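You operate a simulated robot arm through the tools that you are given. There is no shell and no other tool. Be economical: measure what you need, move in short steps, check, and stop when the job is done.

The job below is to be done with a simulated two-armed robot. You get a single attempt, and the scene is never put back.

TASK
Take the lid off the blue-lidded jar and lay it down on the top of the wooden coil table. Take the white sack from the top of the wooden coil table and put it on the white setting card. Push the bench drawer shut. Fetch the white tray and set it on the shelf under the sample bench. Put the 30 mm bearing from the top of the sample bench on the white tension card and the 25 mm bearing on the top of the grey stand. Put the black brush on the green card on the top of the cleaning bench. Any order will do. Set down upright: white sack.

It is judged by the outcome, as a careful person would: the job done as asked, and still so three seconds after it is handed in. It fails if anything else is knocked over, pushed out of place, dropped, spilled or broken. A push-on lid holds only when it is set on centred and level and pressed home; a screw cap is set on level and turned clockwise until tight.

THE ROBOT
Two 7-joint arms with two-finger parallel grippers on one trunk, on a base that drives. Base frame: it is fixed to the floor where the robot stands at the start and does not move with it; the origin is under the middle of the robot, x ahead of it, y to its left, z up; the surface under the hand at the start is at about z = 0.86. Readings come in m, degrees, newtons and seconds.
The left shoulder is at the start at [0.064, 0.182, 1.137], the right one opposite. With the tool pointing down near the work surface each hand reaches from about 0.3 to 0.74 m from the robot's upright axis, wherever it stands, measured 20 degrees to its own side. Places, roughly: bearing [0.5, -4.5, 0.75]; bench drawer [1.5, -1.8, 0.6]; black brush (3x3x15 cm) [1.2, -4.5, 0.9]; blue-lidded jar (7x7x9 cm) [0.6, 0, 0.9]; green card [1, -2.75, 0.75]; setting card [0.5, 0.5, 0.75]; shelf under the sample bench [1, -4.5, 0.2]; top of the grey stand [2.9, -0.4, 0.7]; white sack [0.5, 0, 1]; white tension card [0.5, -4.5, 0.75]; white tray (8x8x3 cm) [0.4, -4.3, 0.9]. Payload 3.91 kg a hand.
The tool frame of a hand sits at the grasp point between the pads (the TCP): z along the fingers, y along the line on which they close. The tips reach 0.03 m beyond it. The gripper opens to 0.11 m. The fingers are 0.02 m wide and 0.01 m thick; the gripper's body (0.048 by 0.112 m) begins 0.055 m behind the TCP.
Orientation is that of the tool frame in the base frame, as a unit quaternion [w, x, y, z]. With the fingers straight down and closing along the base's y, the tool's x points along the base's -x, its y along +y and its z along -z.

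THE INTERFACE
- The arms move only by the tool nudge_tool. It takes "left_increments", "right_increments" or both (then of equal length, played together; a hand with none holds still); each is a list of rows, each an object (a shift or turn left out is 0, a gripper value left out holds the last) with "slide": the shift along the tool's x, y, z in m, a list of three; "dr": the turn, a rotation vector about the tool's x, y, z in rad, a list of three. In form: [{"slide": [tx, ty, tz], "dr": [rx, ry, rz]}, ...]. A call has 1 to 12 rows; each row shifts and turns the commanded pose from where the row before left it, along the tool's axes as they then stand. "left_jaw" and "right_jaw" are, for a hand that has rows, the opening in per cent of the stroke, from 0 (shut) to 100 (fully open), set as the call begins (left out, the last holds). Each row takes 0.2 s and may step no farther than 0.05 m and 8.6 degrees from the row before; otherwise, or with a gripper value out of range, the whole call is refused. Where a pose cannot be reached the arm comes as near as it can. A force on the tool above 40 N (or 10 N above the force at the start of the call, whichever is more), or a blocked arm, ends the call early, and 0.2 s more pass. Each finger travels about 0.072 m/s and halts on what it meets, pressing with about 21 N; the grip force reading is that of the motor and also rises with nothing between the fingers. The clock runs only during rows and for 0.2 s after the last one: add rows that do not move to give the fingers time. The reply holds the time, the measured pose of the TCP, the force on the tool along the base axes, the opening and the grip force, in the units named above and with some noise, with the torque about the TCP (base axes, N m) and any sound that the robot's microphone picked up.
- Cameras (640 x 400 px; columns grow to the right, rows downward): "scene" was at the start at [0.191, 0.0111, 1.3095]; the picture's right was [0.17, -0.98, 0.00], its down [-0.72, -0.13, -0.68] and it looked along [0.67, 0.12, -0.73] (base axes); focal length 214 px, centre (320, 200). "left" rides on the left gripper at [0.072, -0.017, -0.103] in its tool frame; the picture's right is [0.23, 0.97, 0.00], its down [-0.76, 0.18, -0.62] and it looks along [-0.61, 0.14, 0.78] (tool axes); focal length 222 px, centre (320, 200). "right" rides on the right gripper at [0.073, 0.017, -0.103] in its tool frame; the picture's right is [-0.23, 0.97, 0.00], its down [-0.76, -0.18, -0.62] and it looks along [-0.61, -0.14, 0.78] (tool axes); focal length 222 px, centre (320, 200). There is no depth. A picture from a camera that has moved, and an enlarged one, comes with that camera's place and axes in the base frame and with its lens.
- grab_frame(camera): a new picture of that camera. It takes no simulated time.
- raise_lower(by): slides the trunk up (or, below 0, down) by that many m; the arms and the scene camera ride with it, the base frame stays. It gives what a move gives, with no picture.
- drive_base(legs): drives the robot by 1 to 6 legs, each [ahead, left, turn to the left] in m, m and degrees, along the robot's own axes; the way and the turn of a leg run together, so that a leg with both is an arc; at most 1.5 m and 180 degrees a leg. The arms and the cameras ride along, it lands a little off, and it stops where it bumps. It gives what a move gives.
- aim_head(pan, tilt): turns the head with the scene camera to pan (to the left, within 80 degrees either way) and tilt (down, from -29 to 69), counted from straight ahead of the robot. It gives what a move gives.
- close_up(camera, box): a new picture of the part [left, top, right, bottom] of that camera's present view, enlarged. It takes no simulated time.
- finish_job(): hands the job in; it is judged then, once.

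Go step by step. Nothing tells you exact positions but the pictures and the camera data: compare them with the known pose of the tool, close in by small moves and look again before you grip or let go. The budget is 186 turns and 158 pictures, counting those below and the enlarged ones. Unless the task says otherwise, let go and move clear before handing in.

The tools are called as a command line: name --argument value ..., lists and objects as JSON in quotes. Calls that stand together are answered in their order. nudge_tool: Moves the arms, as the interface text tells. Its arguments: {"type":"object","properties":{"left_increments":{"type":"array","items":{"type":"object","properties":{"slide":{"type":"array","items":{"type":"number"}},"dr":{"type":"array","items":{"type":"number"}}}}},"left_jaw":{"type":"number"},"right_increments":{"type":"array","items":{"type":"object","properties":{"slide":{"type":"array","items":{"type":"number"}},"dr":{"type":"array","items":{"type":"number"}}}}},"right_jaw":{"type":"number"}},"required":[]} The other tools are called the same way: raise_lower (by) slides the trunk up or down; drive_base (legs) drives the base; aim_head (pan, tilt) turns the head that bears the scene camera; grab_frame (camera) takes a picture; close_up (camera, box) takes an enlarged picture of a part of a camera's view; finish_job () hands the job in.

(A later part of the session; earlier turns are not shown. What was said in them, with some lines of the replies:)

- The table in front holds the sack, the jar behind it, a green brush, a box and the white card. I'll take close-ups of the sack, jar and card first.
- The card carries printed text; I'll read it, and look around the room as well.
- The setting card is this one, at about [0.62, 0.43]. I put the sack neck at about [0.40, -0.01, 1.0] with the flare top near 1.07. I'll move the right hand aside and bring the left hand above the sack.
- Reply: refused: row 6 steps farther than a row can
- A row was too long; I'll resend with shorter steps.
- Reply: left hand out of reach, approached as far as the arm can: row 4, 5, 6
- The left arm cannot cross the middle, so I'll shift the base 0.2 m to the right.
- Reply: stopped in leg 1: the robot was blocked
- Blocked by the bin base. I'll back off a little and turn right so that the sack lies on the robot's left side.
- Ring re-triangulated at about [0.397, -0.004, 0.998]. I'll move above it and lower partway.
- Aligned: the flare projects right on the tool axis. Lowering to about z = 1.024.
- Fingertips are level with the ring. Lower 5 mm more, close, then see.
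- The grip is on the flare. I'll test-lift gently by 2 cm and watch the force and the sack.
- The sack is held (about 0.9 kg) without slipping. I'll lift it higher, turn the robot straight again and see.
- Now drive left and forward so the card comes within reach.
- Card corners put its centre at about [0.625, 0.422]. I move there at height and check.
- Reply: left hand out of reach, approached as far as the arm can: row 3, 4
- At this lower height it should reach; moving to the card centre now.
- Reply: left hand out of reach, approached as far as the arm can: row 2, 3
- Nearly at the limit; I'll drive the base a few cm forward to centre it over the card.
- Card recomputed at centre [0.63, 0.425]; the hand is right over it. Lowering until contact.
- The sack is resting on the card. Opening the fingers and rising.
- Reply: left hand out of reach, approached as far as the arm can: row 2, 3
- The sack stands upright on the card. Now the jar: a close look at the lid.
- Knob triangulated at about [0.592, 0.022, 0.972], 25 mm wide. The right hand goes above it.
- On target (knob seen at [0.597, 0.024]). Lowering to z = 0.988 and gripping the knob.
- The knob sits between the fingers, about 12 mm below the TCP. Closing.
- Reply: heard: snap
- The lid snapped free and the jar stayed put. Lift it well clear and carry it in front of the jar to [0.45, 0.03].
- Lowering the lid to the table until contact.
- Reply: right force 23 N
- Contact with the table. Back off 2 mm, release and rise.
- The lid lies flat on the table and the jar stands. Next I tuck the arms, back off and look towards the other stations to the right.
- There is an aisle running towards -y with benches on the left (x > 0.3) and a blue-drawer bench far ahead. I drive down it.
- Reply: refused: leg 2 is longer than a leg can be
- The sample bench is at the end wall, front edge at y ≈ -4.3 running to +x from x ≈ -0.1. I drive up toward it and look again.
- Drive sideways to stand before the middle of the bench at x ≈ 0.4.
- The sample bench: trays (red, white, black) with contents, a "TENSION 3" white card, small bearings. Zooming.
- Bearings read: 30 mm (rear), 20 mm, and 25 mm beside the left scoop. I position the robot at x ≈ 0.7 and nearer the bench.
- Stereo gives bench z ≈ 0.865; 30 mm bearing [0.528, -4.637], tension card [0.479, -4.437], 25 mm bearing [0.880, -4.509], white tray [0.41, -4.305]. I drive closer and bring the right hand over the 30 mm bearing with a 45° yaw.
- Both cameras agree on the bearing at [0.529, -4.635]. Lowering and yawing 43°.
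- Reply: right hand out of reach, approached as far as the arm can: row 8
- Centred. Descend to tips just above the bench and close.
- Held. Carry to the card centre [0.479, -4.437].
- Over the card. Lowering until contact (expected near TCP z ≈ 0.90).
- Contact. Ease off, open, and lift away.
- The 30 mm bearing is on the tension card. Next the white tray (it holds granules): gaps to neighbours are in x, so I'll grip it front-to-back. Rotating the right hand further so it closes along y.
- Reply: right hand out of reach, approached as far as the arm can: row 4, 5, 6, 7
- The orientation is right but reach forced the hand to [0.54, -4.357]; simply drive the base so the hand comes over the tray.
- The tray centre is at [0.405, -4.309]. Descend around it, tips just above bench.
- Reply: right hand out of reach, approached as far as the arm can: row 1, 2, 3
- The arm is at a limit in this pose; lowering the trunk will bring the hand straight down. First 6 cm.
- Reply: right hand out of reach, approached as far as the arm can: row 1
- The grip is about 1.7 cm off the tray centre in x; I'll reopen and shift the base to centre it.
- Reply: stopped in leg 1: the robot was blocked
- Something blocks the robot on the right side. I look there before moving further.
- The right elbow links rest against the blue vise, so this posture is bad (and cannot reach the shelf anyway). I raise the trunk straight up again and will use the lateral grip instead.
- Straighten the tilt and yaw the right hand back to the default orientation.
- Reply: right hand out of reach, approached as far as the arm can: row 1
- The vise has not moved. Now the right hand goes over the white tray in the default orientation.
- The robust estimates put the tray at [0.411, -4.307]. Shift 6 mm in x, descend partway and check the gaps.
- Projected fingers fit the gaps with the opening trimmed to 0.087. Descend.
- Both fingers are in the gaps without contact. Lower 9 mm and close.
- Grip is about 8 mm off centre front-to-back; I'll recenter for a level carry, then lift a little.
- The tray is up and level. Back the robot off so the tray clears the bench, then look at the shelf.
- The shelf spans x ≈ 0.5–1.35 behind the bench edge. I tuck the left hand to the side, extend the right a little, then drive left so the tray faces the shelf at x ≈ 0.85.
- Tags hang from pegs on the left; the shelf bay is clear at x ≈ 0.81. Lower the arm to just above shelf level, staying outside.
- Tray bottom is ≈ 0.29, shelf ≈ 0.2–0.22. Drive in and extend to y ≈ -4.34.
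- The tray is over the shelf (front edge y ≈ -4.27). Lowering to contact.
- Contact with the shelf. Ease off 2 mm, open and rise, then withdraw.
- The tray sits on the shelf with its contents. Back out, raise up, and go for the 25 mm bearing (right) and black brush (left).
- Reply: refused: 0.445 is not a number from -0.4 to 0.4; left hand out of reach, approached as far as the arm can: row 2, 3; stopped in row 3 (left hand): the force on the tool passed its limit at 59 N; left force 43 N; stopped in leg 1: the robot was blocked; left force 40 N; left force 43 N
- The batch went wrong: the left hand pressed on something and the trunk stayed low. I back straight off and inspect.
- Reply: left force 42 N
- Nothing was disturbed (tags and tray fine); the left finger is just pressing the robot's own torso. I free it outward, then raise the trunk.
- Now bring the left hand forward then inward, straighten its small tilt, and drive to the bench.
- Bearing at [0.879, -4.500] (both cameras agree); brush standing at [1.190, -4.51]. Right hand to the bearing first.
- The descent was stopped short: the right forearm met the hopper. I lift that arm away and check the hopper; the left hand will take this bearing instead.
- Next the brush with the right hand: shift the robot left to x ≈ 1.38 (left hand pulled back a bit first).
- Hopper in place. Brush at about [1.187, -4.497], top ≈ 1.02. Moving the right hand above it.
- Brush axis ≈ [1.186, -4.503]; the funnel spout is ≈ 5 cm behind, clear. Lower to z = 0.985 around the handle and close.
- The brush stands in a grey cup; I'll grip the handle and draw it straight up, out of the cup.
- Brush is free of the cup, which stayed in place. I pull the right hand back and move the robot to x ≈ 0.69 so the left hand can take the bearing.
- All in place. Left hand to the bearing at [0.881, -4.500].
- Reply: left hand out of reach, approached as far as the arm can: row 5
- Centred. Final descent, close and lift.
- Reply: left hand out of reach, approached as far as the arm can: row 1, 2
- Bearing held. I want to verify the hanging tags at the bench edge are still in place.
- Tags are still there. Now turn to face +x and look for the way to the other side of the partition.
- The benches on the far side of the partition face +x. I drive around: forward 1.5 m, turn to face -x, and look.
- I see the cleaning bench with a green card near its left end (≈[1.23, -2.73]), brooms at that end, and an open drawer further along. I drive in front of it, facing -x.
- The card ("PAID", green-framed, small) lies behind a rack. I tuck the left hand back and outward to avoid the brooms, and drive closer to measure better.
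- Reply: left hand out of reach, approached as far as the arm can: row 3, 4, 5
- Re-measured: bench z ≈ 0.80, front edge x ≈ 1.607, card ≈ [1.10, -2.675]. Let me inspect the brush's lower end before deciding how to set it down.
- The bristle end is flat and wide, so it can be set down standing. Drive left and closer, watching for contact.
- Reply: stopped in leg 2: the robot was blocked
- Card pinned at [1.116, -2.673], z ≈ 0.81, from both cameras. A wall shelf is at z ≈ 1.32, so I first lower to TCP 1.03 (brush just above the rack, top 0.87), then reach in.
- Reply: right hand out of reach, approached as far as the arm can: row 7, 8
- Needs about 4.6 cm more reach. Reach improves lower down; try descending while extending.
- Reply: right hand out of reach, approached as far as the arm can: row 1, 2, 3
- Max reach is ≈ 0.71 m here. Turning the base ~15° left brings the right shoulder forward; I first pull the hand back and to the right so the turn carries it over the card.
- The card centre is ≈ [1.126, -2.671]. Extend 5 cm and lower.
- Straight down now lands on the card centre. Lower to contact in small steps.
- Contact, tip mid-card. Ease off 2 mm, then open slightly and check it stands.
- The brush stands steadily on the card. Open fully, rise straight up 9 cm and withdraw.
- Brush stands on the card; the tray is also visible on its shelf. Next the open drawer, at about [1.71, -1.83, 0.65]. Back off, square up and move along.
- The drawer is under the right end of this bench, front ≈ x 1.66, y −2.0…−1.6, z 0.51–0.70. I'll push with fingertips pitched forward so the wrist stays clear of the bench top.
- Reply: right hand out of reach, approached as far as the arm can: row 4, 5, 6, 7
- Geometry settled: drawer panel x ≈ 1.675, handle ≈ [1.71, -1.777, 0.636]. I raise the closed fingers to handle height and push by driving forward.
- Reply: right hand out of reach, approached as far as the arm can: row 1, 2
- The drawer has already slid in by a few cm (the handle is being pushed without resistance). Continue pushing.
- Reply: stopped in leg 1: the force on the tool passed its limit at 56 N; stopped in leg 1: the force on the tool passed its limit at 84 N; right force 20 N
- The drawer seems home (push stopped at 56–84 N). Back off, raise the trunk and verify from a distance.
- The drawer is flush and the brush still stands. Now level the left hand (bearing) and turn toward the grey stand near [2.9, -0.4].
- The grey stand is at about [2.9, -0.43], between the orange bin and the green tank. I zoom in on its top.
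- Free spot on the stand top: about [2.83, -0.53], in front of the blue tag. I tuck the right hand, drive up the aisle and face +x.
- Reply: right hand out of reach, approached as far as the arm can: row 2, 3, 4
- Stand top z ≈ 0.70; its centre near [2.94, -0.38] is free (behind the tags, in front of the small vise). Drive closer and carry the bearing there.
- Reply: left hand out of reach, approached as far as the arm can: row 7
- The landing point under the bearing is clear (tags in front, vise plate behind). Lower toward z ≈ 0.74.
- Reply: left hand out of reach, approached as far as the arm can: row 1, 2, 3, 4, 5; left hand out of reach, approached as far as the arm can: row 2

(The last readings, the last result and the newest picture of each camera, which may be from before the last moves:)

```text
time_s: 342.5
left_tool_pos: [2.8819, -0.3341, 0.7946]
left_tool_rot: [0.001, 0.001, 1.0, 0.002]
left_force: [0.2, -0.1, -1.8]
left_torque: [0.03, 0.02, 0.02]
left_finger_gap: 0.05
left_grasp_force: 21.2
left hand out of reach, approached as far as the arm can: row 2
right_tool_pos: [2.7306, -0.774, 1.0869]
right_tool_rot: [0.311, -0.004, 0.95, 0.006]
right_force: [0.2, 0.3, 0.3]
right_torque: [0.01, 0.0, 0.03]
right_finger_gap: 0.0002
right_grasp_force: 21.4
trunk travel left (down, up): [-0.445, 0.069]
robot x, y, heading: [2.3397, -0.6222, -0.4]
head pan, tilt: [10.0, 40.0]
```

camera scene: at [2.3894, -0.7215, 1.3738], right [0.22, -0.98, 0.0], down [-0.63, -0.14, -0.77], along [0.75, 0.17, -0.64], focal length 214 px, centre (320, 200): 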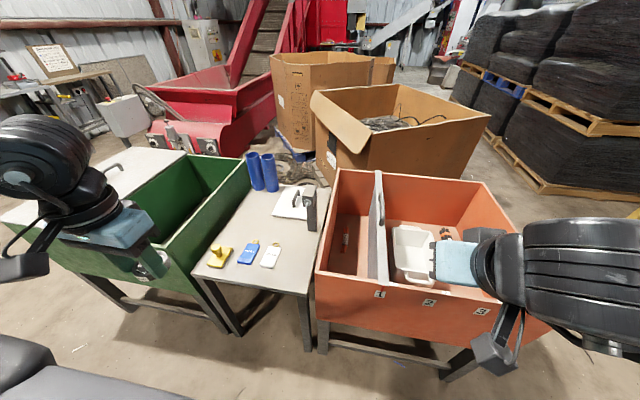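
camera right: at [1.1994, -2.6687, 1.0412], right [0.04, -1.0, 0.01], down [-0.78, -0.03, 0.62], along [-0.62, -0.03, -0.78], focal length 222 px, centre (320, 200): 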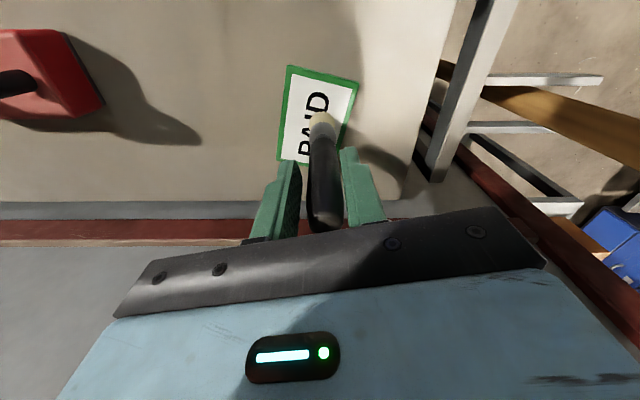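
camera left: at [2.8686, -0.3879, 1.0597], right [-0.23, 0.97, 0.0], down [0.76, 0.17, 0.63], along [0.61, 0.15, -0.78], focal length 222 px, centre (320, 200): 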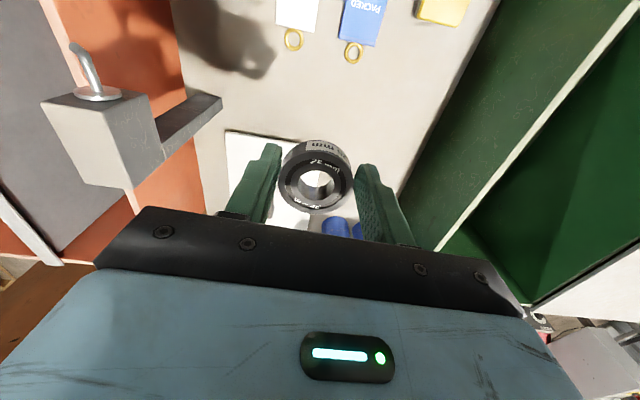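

Reach ran out at this height; I rise again, move the base closer, and retry.

nudge_tool --left_increments '[{"slide": [0, 0, -0.04]}, {"slide": [0, 0, -0.04]}, {"slide": [0, 0, -0.04]}, {"slide": [0.02, 0, 0]}, {}]'

drive_base --legs '[[0.08, 0.05, 0]]'

```text
time_s: 343.7
left_tool_pos: [2.8627, -0.3351, 0.9167]
left_tool_rot: [-0.001, 0.001, 1.0, 0.002]
left_force: [0.7, 0.8, -0.1]
left_torque: [0.0, 0.0, 0.0]
left_finger_gap: 0.0503
left_grasp_force: 20.7
right_tool_pos: [2.7314, -0.7739, 1.0865]
right_tool_rot: [0.312, -0.004, 0.95, 0.006]
right_force: [-0.2, 0.3, -0.8]
right_torque: [-0.02, -0.02, 0.02]
right_finger_gap: 0.0001
right_grasp_force: 20.7
trunk travel left (down, up): [-0.445, 0.069]
robot x, y, heading: [2.3383, -0.6192, -0.1]
head pan, tilt: [10.0, 40.0]
```

```text
time_s: 344.8
left_tool_pos: [2.9433, -0.2848, 0.916]
left_tool_rot: [0.0, 0.001, 1.0, 0.002]
left_force: [0.3, 0.2, -1.2]
left_torque: [-0.02, -0.01, 0.01]
left_finger_gap: 0.05
left_grasp_force: 20.9
right_tool_pos: [2.8095, -0.7247, 1.0869]
right_tool_rot: [0.312, -0.004, 0.95, 0.007]
right_force: [0.5, 0.5, -1.2]
right_torque: [0.03, 0.0, 0.01]
right_finger_gap: 0.0
right_grasp_force: 21.2
trunk travel left (down, up): [-0.445, 0.069]
robot x, y, heading: [2.4161, -0.5746, -0.1]
head pan, tilt: [10.0, 40.0]
```

nudge_tool --left_increments '[{"slide": [0, -0.044, 0]}, {"slide": [0, -0.043, 0]}, {"slide": [0, 0, 0.04]}, {"slide": [0, 0, 0.04]}, {"slide": [0, 0, 0.04]}, {}]'

grab_frame --camera "left"

```text
time_s: 346.2
left_tool_pos: [2.924, -0.3499, 0.8144]
left_tool_rot: [0.001, 0.001, 1.0, 0.002]
left_force: [-0.3, 0.1, -0.8]
left_torque: [0.01, 0.01, 0.02]
left_finger_gap: 0.0503
left_grasp_force: 20.9
left hand out of reach, approached as far as the arm can: row 4, 5
right_tool_pos: [2.8106, -0.7245, 1.0877]
right_tool_rot: [0.312, -0.004, 0.95, 0.007]
right_force: [-0.4, 0.5, -0.2]
right_torque: [-0.01, 0.01, -0.01]
right_finger_gap: 0.0
right_grasp_force: 20.6
trunk travel left (down, up): [-0.445, 0.069]
robot x, y, heading: [2.4149, -0.5692, -0.3]
head pan, tilt: [10.0, 40.0]
```

```text
3 pictures are left
camera left: at [2.8511, -0.3687, 0.9172], right [-0.23, 0.97, 0.0], down [0.76, 0.17, 0.63], along [0.61, 0.14, -0.78], focal length 222 px, centre (320, 200)
```

left: 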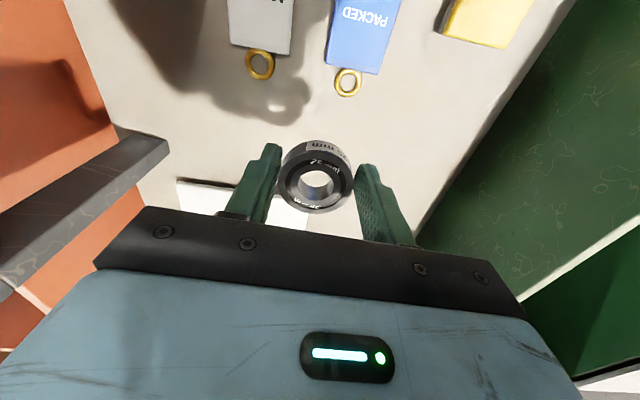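

The view shows the landing spot is free just behind the tag rings. I use the trunk to go down vertically.

raise_lower --by -0.05

nudge_tool --left_increments '[{"slide": [-0.01, 0, 0]}, {}]'

```text
time_s: 347.2
left_tool_pos: [2.925, -0.352, 0.7641]
left_tool_rot: [0.002, 0.001, 1.0, 0.002]
left_force: [0.0, 0.9, -0.8]
left_torque: [-0.03, 0.0, 0.0]
left_finger_gap: 0.0501
left_grasp_force: 21.0
right_tool_pos: [2.8154, -0.7254, 1.0019]
right_tool_rot: [0.268, -0.004, 0.963, 0.006]
right_force: [0.2, -0.6, -0.8]
right_torque: [0.02, 0.03, -0.02]
right_finger_gap: 0.0001
right_grasp_force: 21.5
trunk travel left (down, up): [-0.395, 0.119]
robot x, y, heading: [2.4152, -0.5714, -0.0]
head pan, tilt: [10.0, 40.0]
```

```text
time_s: 347.8
left_tool_pos: [2.9355, -0.353, 0.7639]
left_tool_rot: [0.0, 0.001, 1.0, 0.002]
left_force: [0.4, 0.3, -0.7]
left_torque: [0.0, 0.02, 0.03]
left_finger_gap: 0.0503
left_grasp_force: 20.5
right_tool_pos: [2.814, -0.7243, 1.0018]
right_tool_rot: [0.268, -0.003, 0.964, 0.006]
right_force: [0.0, -1.5, -0.9]
right_torque: [0.01, 0.02, 0.06]
right_finger_gap: 0.0
right_grasp_force: 21.1
trunk travel left (down, up): [-0.395, 0.119]
robot x, y, heading: [2.415, -0.5646, -0.2]
head pan, tilt: [10.0, 40.0]
```

nudge_tool --left_increments '[{"slide": [0, 0, 0.008]}, {"slide": [0, 0, 0.006]}, {}]'

nudge_tool --left_increments '[{"slide": [0, 0, 0.005]}, {"slide": [0, 0, 0.004]}, {}]'

```text
time_s: 348.6
left_tool_pos: [2.9349, -0.3522, 0.75]
left_tool_rot: [-0.001, 0.001, 1.0, 0.002]
left_force: [-0.5, -0.4, -2.0]
left_torque: [-0.01, 0.03, -0.03]
left_finger_gap: 0.0502
left_grasp_force: 21.4
right_tool_pos: [2.8141, -0.7258, 1.0018]
right_tool_rot: [0.268, -0.004, 0.963, 0.006]
right_force: [-1.1, 0.6, -0.5]
right_torque: [0.02, 0.0, -0.02]
right_finger_gap: 0.0
right_grasp_force: 21.1
trunk travel left (down, up): [-0.395, 0.119]
robot x, y, heading: [2.4163, -0.5719, -0.6]
head pan, tilt: [10.0, 40.0]
```

```text
time_s: 349.4
left_tool_pos: [2.9348, -0.3513, 0.7407]
left_tool_rot: [-0.001, 0.001, 1.0, 0.003]
left_force: [-1.1, 0.3, -1.1]
left_torque: [-0.05, -0.01, 0.04]
left_finger_gap: 0.0501
left_grasp_force: 21.3
right_tool_pos: [2.815, -0.7241, 1.0011]
right_tool_rot: [0.267, -0.003, 0.964, 0.006]
right_force: [-0.5, 0.3, 0.2]
right_torque: [0.01, -0.04, 0.01]
right_finger_gap: 0.0
right_grasp_force: 21.1
trunk travel left (down, up): [-0.395, 0.119]
robot x, y, heading: [2.4175, -0.5698, -0.1]
head pan, tilt: [10.0, 40.0]
```

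nudge_tool --left_increments '[{"slide": [0, 0, 0.004]}, {"slide": [0, 0, 0.003]}, {}]'

nudge_tool --left_increments '[{"slide": [0, 0, 0.003]}, {"slide": [0, 0, 0.003]}, {}]'

```text
time_s: 350.2
left_tool_pos: [2.9341, -0.3516, 0.7336]
left_tool_rot: [0.0, 0.001, 1.0, 0.002]
left_force: [0.3, -0.8, -1.7]
left_torque: [0.02, 0.02, 0.0]
left_finger_gap: 0.0501
left_grasp_force: 20.7
right_tool_pos: [2.8147, -0.7251, 1.0015]
right_tool_rot: [0.268, -0.003, 0.963, 0.005]
right_force: [0.1, 0.1, 0.1]
right_torque: [-0.02, -0.02, 0.01]
right_finger_gap: 0.0
right_grasp_force: 21.1
trunk travel left (down, up): [-0.395, 0.119]
robot x, y, heading: [2.4153, -0.5714, -0.3]
head pan, tilt: [10.0, 40.0]
```

```text
time_s: 351.0
left_tool_pos: [2.9344, -0.3514, 0.7274]
left_tool_rot: [0.001, 0.001, 1.0, 0.003]
left_force: [-0.1, 0.6, -1.5]
left_torque: [0.04, 0.02, 0.01]
left_finger_gap: 0.0504
left_grasp_force: 21.2
right_tool_pos: [2.8154, -0.7252, 1.0007]
right_tool_rot: [0.267, -0.004, 0.964, 0.007]
right_force: [-0.4, 0.7, 0.8]
right_torque: [0.03, 0.01, -0.02]
right_finger_gap: 0.0
right_grasp_force: 21.3
trunk travel left (down, up): [-0.395, 0.119]
robot x, y, heading: [2.4194, -0.5713, -0.2]
head pan, tilt: [10.0, 40.0]
```

nudge_tool --left_increments '[{"slide": [0, 0, 0.004]}, {"slide": [0, 0, 0.004]}, {}]'

nudge_tool --left_increments '[{"slide": [0, 0, 0.003]}, {"slide": [0, 0, 0.003]}, {}]'

```text
time_s: 351.8
left_tool_pos: [2.9335, -0.3489, 0.7226]
left_tool_rot: [0.0, 0.001, 1.0, 0.002]
left_force: [0.1, 0.1, -1.7]
left_torque: [0.02, 0.02, 0.01]
left_finger_gap: 0.0503
left_grasp_force: 20.7
left hand out of reach, approached as far as the arm can: row 2
right_tool_pos: [2.8144, -0.7248, 1.0021]
right_tool_rot: [0.267, -0.002, 0.964, 0.006]
right_force: [-0.6, -0.6, 1.0]
right_torque: [-0.02, -0.02, -0.03]
right_finger_gap: 0.0
right_grasp_force: 20.6
trunk travel left (down, up): [-0.395, 0.119]
robot x, y, heading: [2.416, -0.5716, -0.1]
head pan, tilt: [10.0, 40.0]
```

```text
time_s: 352.6
left_tool_pos: [2.9297, -0.3463, 0.7185]
left_tool_rot: [0.001, 0.001, 1.0, 0.002]
left_force: [0.4, 0.5, -1.9]
left_torque: [-0.01, 0.01, -0.05]
left_finger_gap: 0.0502
left_grasp_force: 21.0
left hand out of reach, approached as far as the arm can: row 2
right_tool_pos: [2.8138, -0.7244, 1.0028]
right_tool_rot: [0.267, -0.002, 0.964, 0.006]
right_force: [0.0, -0.1, 0.2]
right_torque: [-0.01, 0.02, 0.01]
right_finger_gap: 0.0
right_grasp_force: 21.7
trunk travel left (down, up): [-0.395, 0.119]
robot x, y, heading: [2.4189, -0.5702, -0.5]
head pan, tilt: [10.0, 40.0]
```

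No contact yet; continue down with small trunk steps, watching the force.

raise_lower --by -0.015

close_up --camera "left" --box '[180, 40, 460, 250]'

```text
time_s: 353.2
left_tool_pos: [2.9294, -0.3458, 0.7046]
left_tool_rot: [0.001, 0.001, 1.0, 0.003]
left_force: [-0.1, -0.4, -2.0]
left_torque: [0.01, -0.01, 0.02]
left_finger_gap: 0.0503
left_grasp_force: 21.0
right_tool_pos: [2.8151, -0.7244, 0.9844]
right_tool_rot: [0.262, -0.003, 0.965, 0.006]
right_force: [-0.6, 0.1, 0.8]
right_torque: [-0.03, 0.0, 0.02]
right_finger_gap: 0.0
right_grasp_force: 20.7
trunk travel left (down, up): [-0.38, 0.134]
robot x, y, heading: [2.4166, -0.5671, 0.0]
head pan, tilt: [10.0, 40.0]
```

```text
1.90 times, centred on (320, 145) of left
camera zoom: at [2.857, -0.3645, 0.8056], right [-0.23, 0.97, 0.0], down [0.76, 0.17, 0.63], along [0.61, 0.14, -0.78], focal length 423 px, centre (320, 305)
```

zoom: 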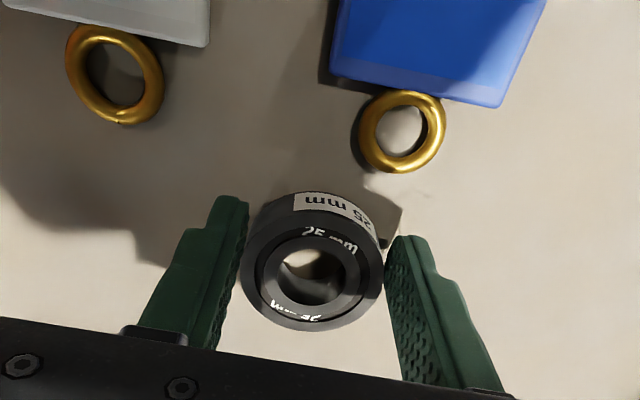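

The tag ring gives the surface at z ≈ 0.65, so ~15 mm remain. Shift 1 cm away from the ring and go down.

raise_lower --by -0.008

nudge_tool --left_increments '[{"slide": [-0.01, -0.003, 0]}, {}]'

nudge_tool --left_increments '[{"slide": [0, 0, 0.003]}, {"slide": [0, 0, 0.003]}, {}]'

```text
time_s: 353.8
left_tool_pos: [2.93, -0.3466, 0.6969]
left_tool_rot: [0.002, 0.0, 1.0, 0.001]
left_force: [-1.0, 1.1, 14.3]
left_torque: [-0.03, -0.21, 0.03]
left_finger_gap: 0.0502
left_grasp_force: 20.7
right_tool_pos: [2.8162, -0.7235, 0.9769]
right_tool_rot: [0.261, -0.003, 0.965, 0.006]
right_force: [-0.9, -0.6, -0.4]
right_torque: [0.03, -0.05, 0.0]
right_finger_gap: 0.0001
right_grasp_force: 21.2
trunk travel left (down, up): [-0.372, 0.142]
robot x, y, heading: [2.4197, -0.5731, -0.2]
head pan, tilt: [10.0, 40.0]
```

```text
time_s: 354.4
left_tool_pos: [2.9389, -0.3503, 0.6964]
left_tool_rot: [0.001, 0.001, 1.0, 0.002]
left_force: [-5.9, 0.4, 14.3]
left_torque: [-0.03, 0.07, -0.02]
left_finger_gap: 0.0504
left_grasp_force: 21.1
right_tool_pos: [2.8152, -0.7239, 0.9768]
right_tool_rot: [0.262, -0.003, 0.965, 0.006]
right_force: [-0.1, 0.1, 0.5]
right_torque: [0.03, -0.02, 0.02]
right_finger_gap: 0.0001
right_grasp_force: 20.8
trunk travel left (down, up): [-0.372, 0.142]
robot x, y, heading: [2.4165, -0.5684, -0.2]
head pan, tilt: [10.0, 40.0]
```

```text
time_s: 355.2
left_tool_pos: [2.94, -0.348, 0.6922]
left_tool_rot: [0.003, 0.002, 1.0, 0.002]
left_force: [2.4, -6.5, 15.8]
left_torque: [-0.29, -0.23, -0.08]
left_finger_gap: 0.0501
left_grasp_force: 20.9
left hand out of reach, approached as far as the arm can: row 2
right_tool_pos: [2.8164, -0.7245, 0.9759]
right_tool_rot: [0.261, -0.004, 0.965, 0.006]
right_force: [-0.7, 0.1, 0.0]
right_torque: [0.0, -0.02, 0.01]
right_finger_gap: 0.0002
right_grasp_force: 21.0
trunk travel left (down, up): [-0.372, 0.142]
robot x, y, heading: [2.4169, -0.5679, -0.3]
head pan, tilt: [10.0, 40.0]
```

It's on the stand. Ease off and open moderately, then rise straight.

nudge_tool --left_increments '[{"slide": [0, 0, -0.002]}, {}]'

nudge_tool --left_increments '[{}, {}, {}, {"slide": [0, 0, -0.03]}, {"slide": [0, 0, -0.04]}, {"slide": [0, 0, -0.04]}, {"slide": [0, 0, -0.04]}, {}]' --left_jaw 68

grab_frame --camera "left"

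```text
time_s: 355.8
left_tool_pos: [2.9377, -0.3461, 0.6927]
left_tool_rot: [-0.001, 0.0, 1.0, 0.004]
left_force: [1.2, -0.1, 2.1]
left_torque: [-0.06, -0.15, -0.03]
left_finger_gap: 0.0503
left_grasp_force: 21.1
right_tool_pos: [2.817, -0.7249, 0.9761]
right_tool_rot: [0.261, -0.003, 0.965, 0.005]
right_force: [0.8, -0.2, -0.7]
right_torque: [0.01, 0.01, 0.02]
right_finger_gap: 0.0001
right_grasp_force: 21.2
trunk travel left (down, up): [-0.372, 0.142]
robot x, y, heading: [2.418, -0.5699, -0.3]
head pan, tilt: [10.0, 40.0]
```

```text
time_s: 357.6
left_tool_pos: [2.938, -0.3474, 0.8426]
left_tool_rot: [0.0, 0.001, 1.0, 0.003]
left_force: [-0.2, -0.1, -0.4]
left_torque: [0.02, 0.02, 0.01]
left_finger_gap: 0.0751
left_grasp_force: 0.0
right_tool_pos: [2.8169, -0.7226, 0.9761]
right_tool_rot: [0.263, -0.003, 0.965, 0.006]
right_force: [0.9, -0.5, 0.0]
right_torque: [0.01, 0.01, 0.01]
right_finger_gap: 0.0
right_grasp_force: 21.4
trunk travel left (down, up): [-0.372, 0.142]
robot x, y, heading: [2.4184, -0.5716, -0.0]
head pan, tilt: [10.0, 40.0]
```

```text
1 pictures are left
camera left: at [2.8647, -0.3652, 0.9455], right [-0.23, 0.97, 0.01], down [0.76, 0.17, 0.62], along [0.61, 0.14, -0.78], focal length 222 px, centre (320, 200)
```

left: 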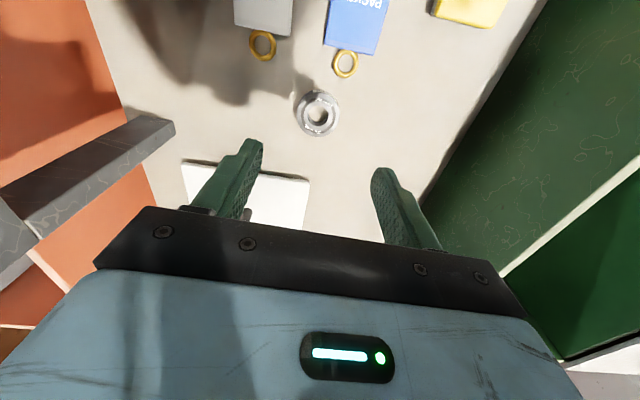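

The 25 mm bearing lies on the stand, nothing else touched. Rise a bit, back away.

nudge_tool --left_increments '[{"slide": [0, 0, -0.04]}, {"slide": [0, 0, -0.04]}, {}]'

drive_base --legs '[[-0.35, 0, 0]]'

grab_frame --camera "scene"

```text
time_s: 358.4
left_tool_pos: [2.938, -0.3469, 0.9242]
left_tool_rot: [0.001, 0.0, 1.0, 0.002]
left_force: [-0.4, -0.9, 0.1]
left_torque: [0.01, 0.01, 0.02]
left_finger_gap: 0.0747
left_grasp_force: 0.0
right_tool_pos: [2.8171, -0.7243, 0.9764]
right_tool_rot: [0.261, -0.003, 0.965, 0.005]
right_force: [-0.6, -0.6, -0.4]
right_torque: [-0.01, 0.0, 0.0]
right_finger_gap: 0.0001
right_grasp_force: 20.7
trunk travel left (down, up): [-0.372, 0.142]
robot x, y, heading: [2.4157, -0.5698, 0.1]
head pan, tilt: [10.0, 40.0]
```

```text
time_s: 360.6
left_tool_pos: [2.5969, -0.3468, 0.9248]
left_tool_rot: [0.001, 0.002, 1.0, 0.003]
left_force: [-0.2, -0.3, 1.0]
left_torque: [-0.03, -0.03, 0.01]
left_finger_gap: 0.0751
left_grasp_force: 0.1
right_tool_pos: [2.4757, -0.7244, 0.9773]
right_tool_rot: [0.261, -0.002, 0.965, 0.005]
right_force: [0.2, 0.2, -0.2]
right_torque: [-0.02, -0.02, -0.01]
right_finger_gap: 0.0
right_grasp_force: 20.7
trunk travel left (down, up): [-0.372, 0.142]
robot x, y, heading: [2.0741, -0.5685, -0.2]
head pan, tilt: [10.0, 40.0]
```

```text
0 pictures are left
camera scene: at [2.2827, -0.5591, 1.2885], right [0.17, -0.99, 0.0], down [-0.63, -0.11, -0.77], along [0.76, 0.13, -0.64], focal length 214 px, centre (320, 200)
```

scene: 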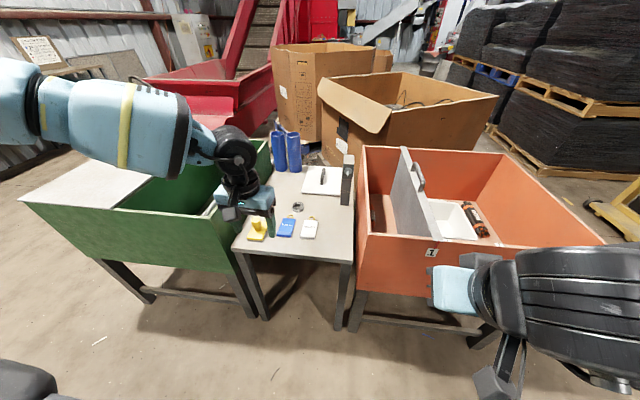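

The bearing rests on the stand, nothing around it has moved, and both hands are clear, so every part of the job is finished. I'm handing it in.

finish_job

```text
The job is handed in.
```

I've handed the job in with every item done, and nothing looked knocked over or shifted in the pictures I took along the way.

- **Lid:** off the blue-lidded jar and flat on the coil table.
- **Sack:** upright on the setting card.
- **Drawer:** pushed shut and flush.
- **Tray:** on the shelf under the sample bench, contents still in it.
- **Bearings:** the 30 mm is on the tension card and the 25 mm is on the grey stand.
- **Brush:** on the green card on the cleaning bench, standing on its bristle end rather than laid flat.

While working, the right arm pressed on the vise and touched the hopper on the sample bench. I checked both afterwards and they looked unmoved.
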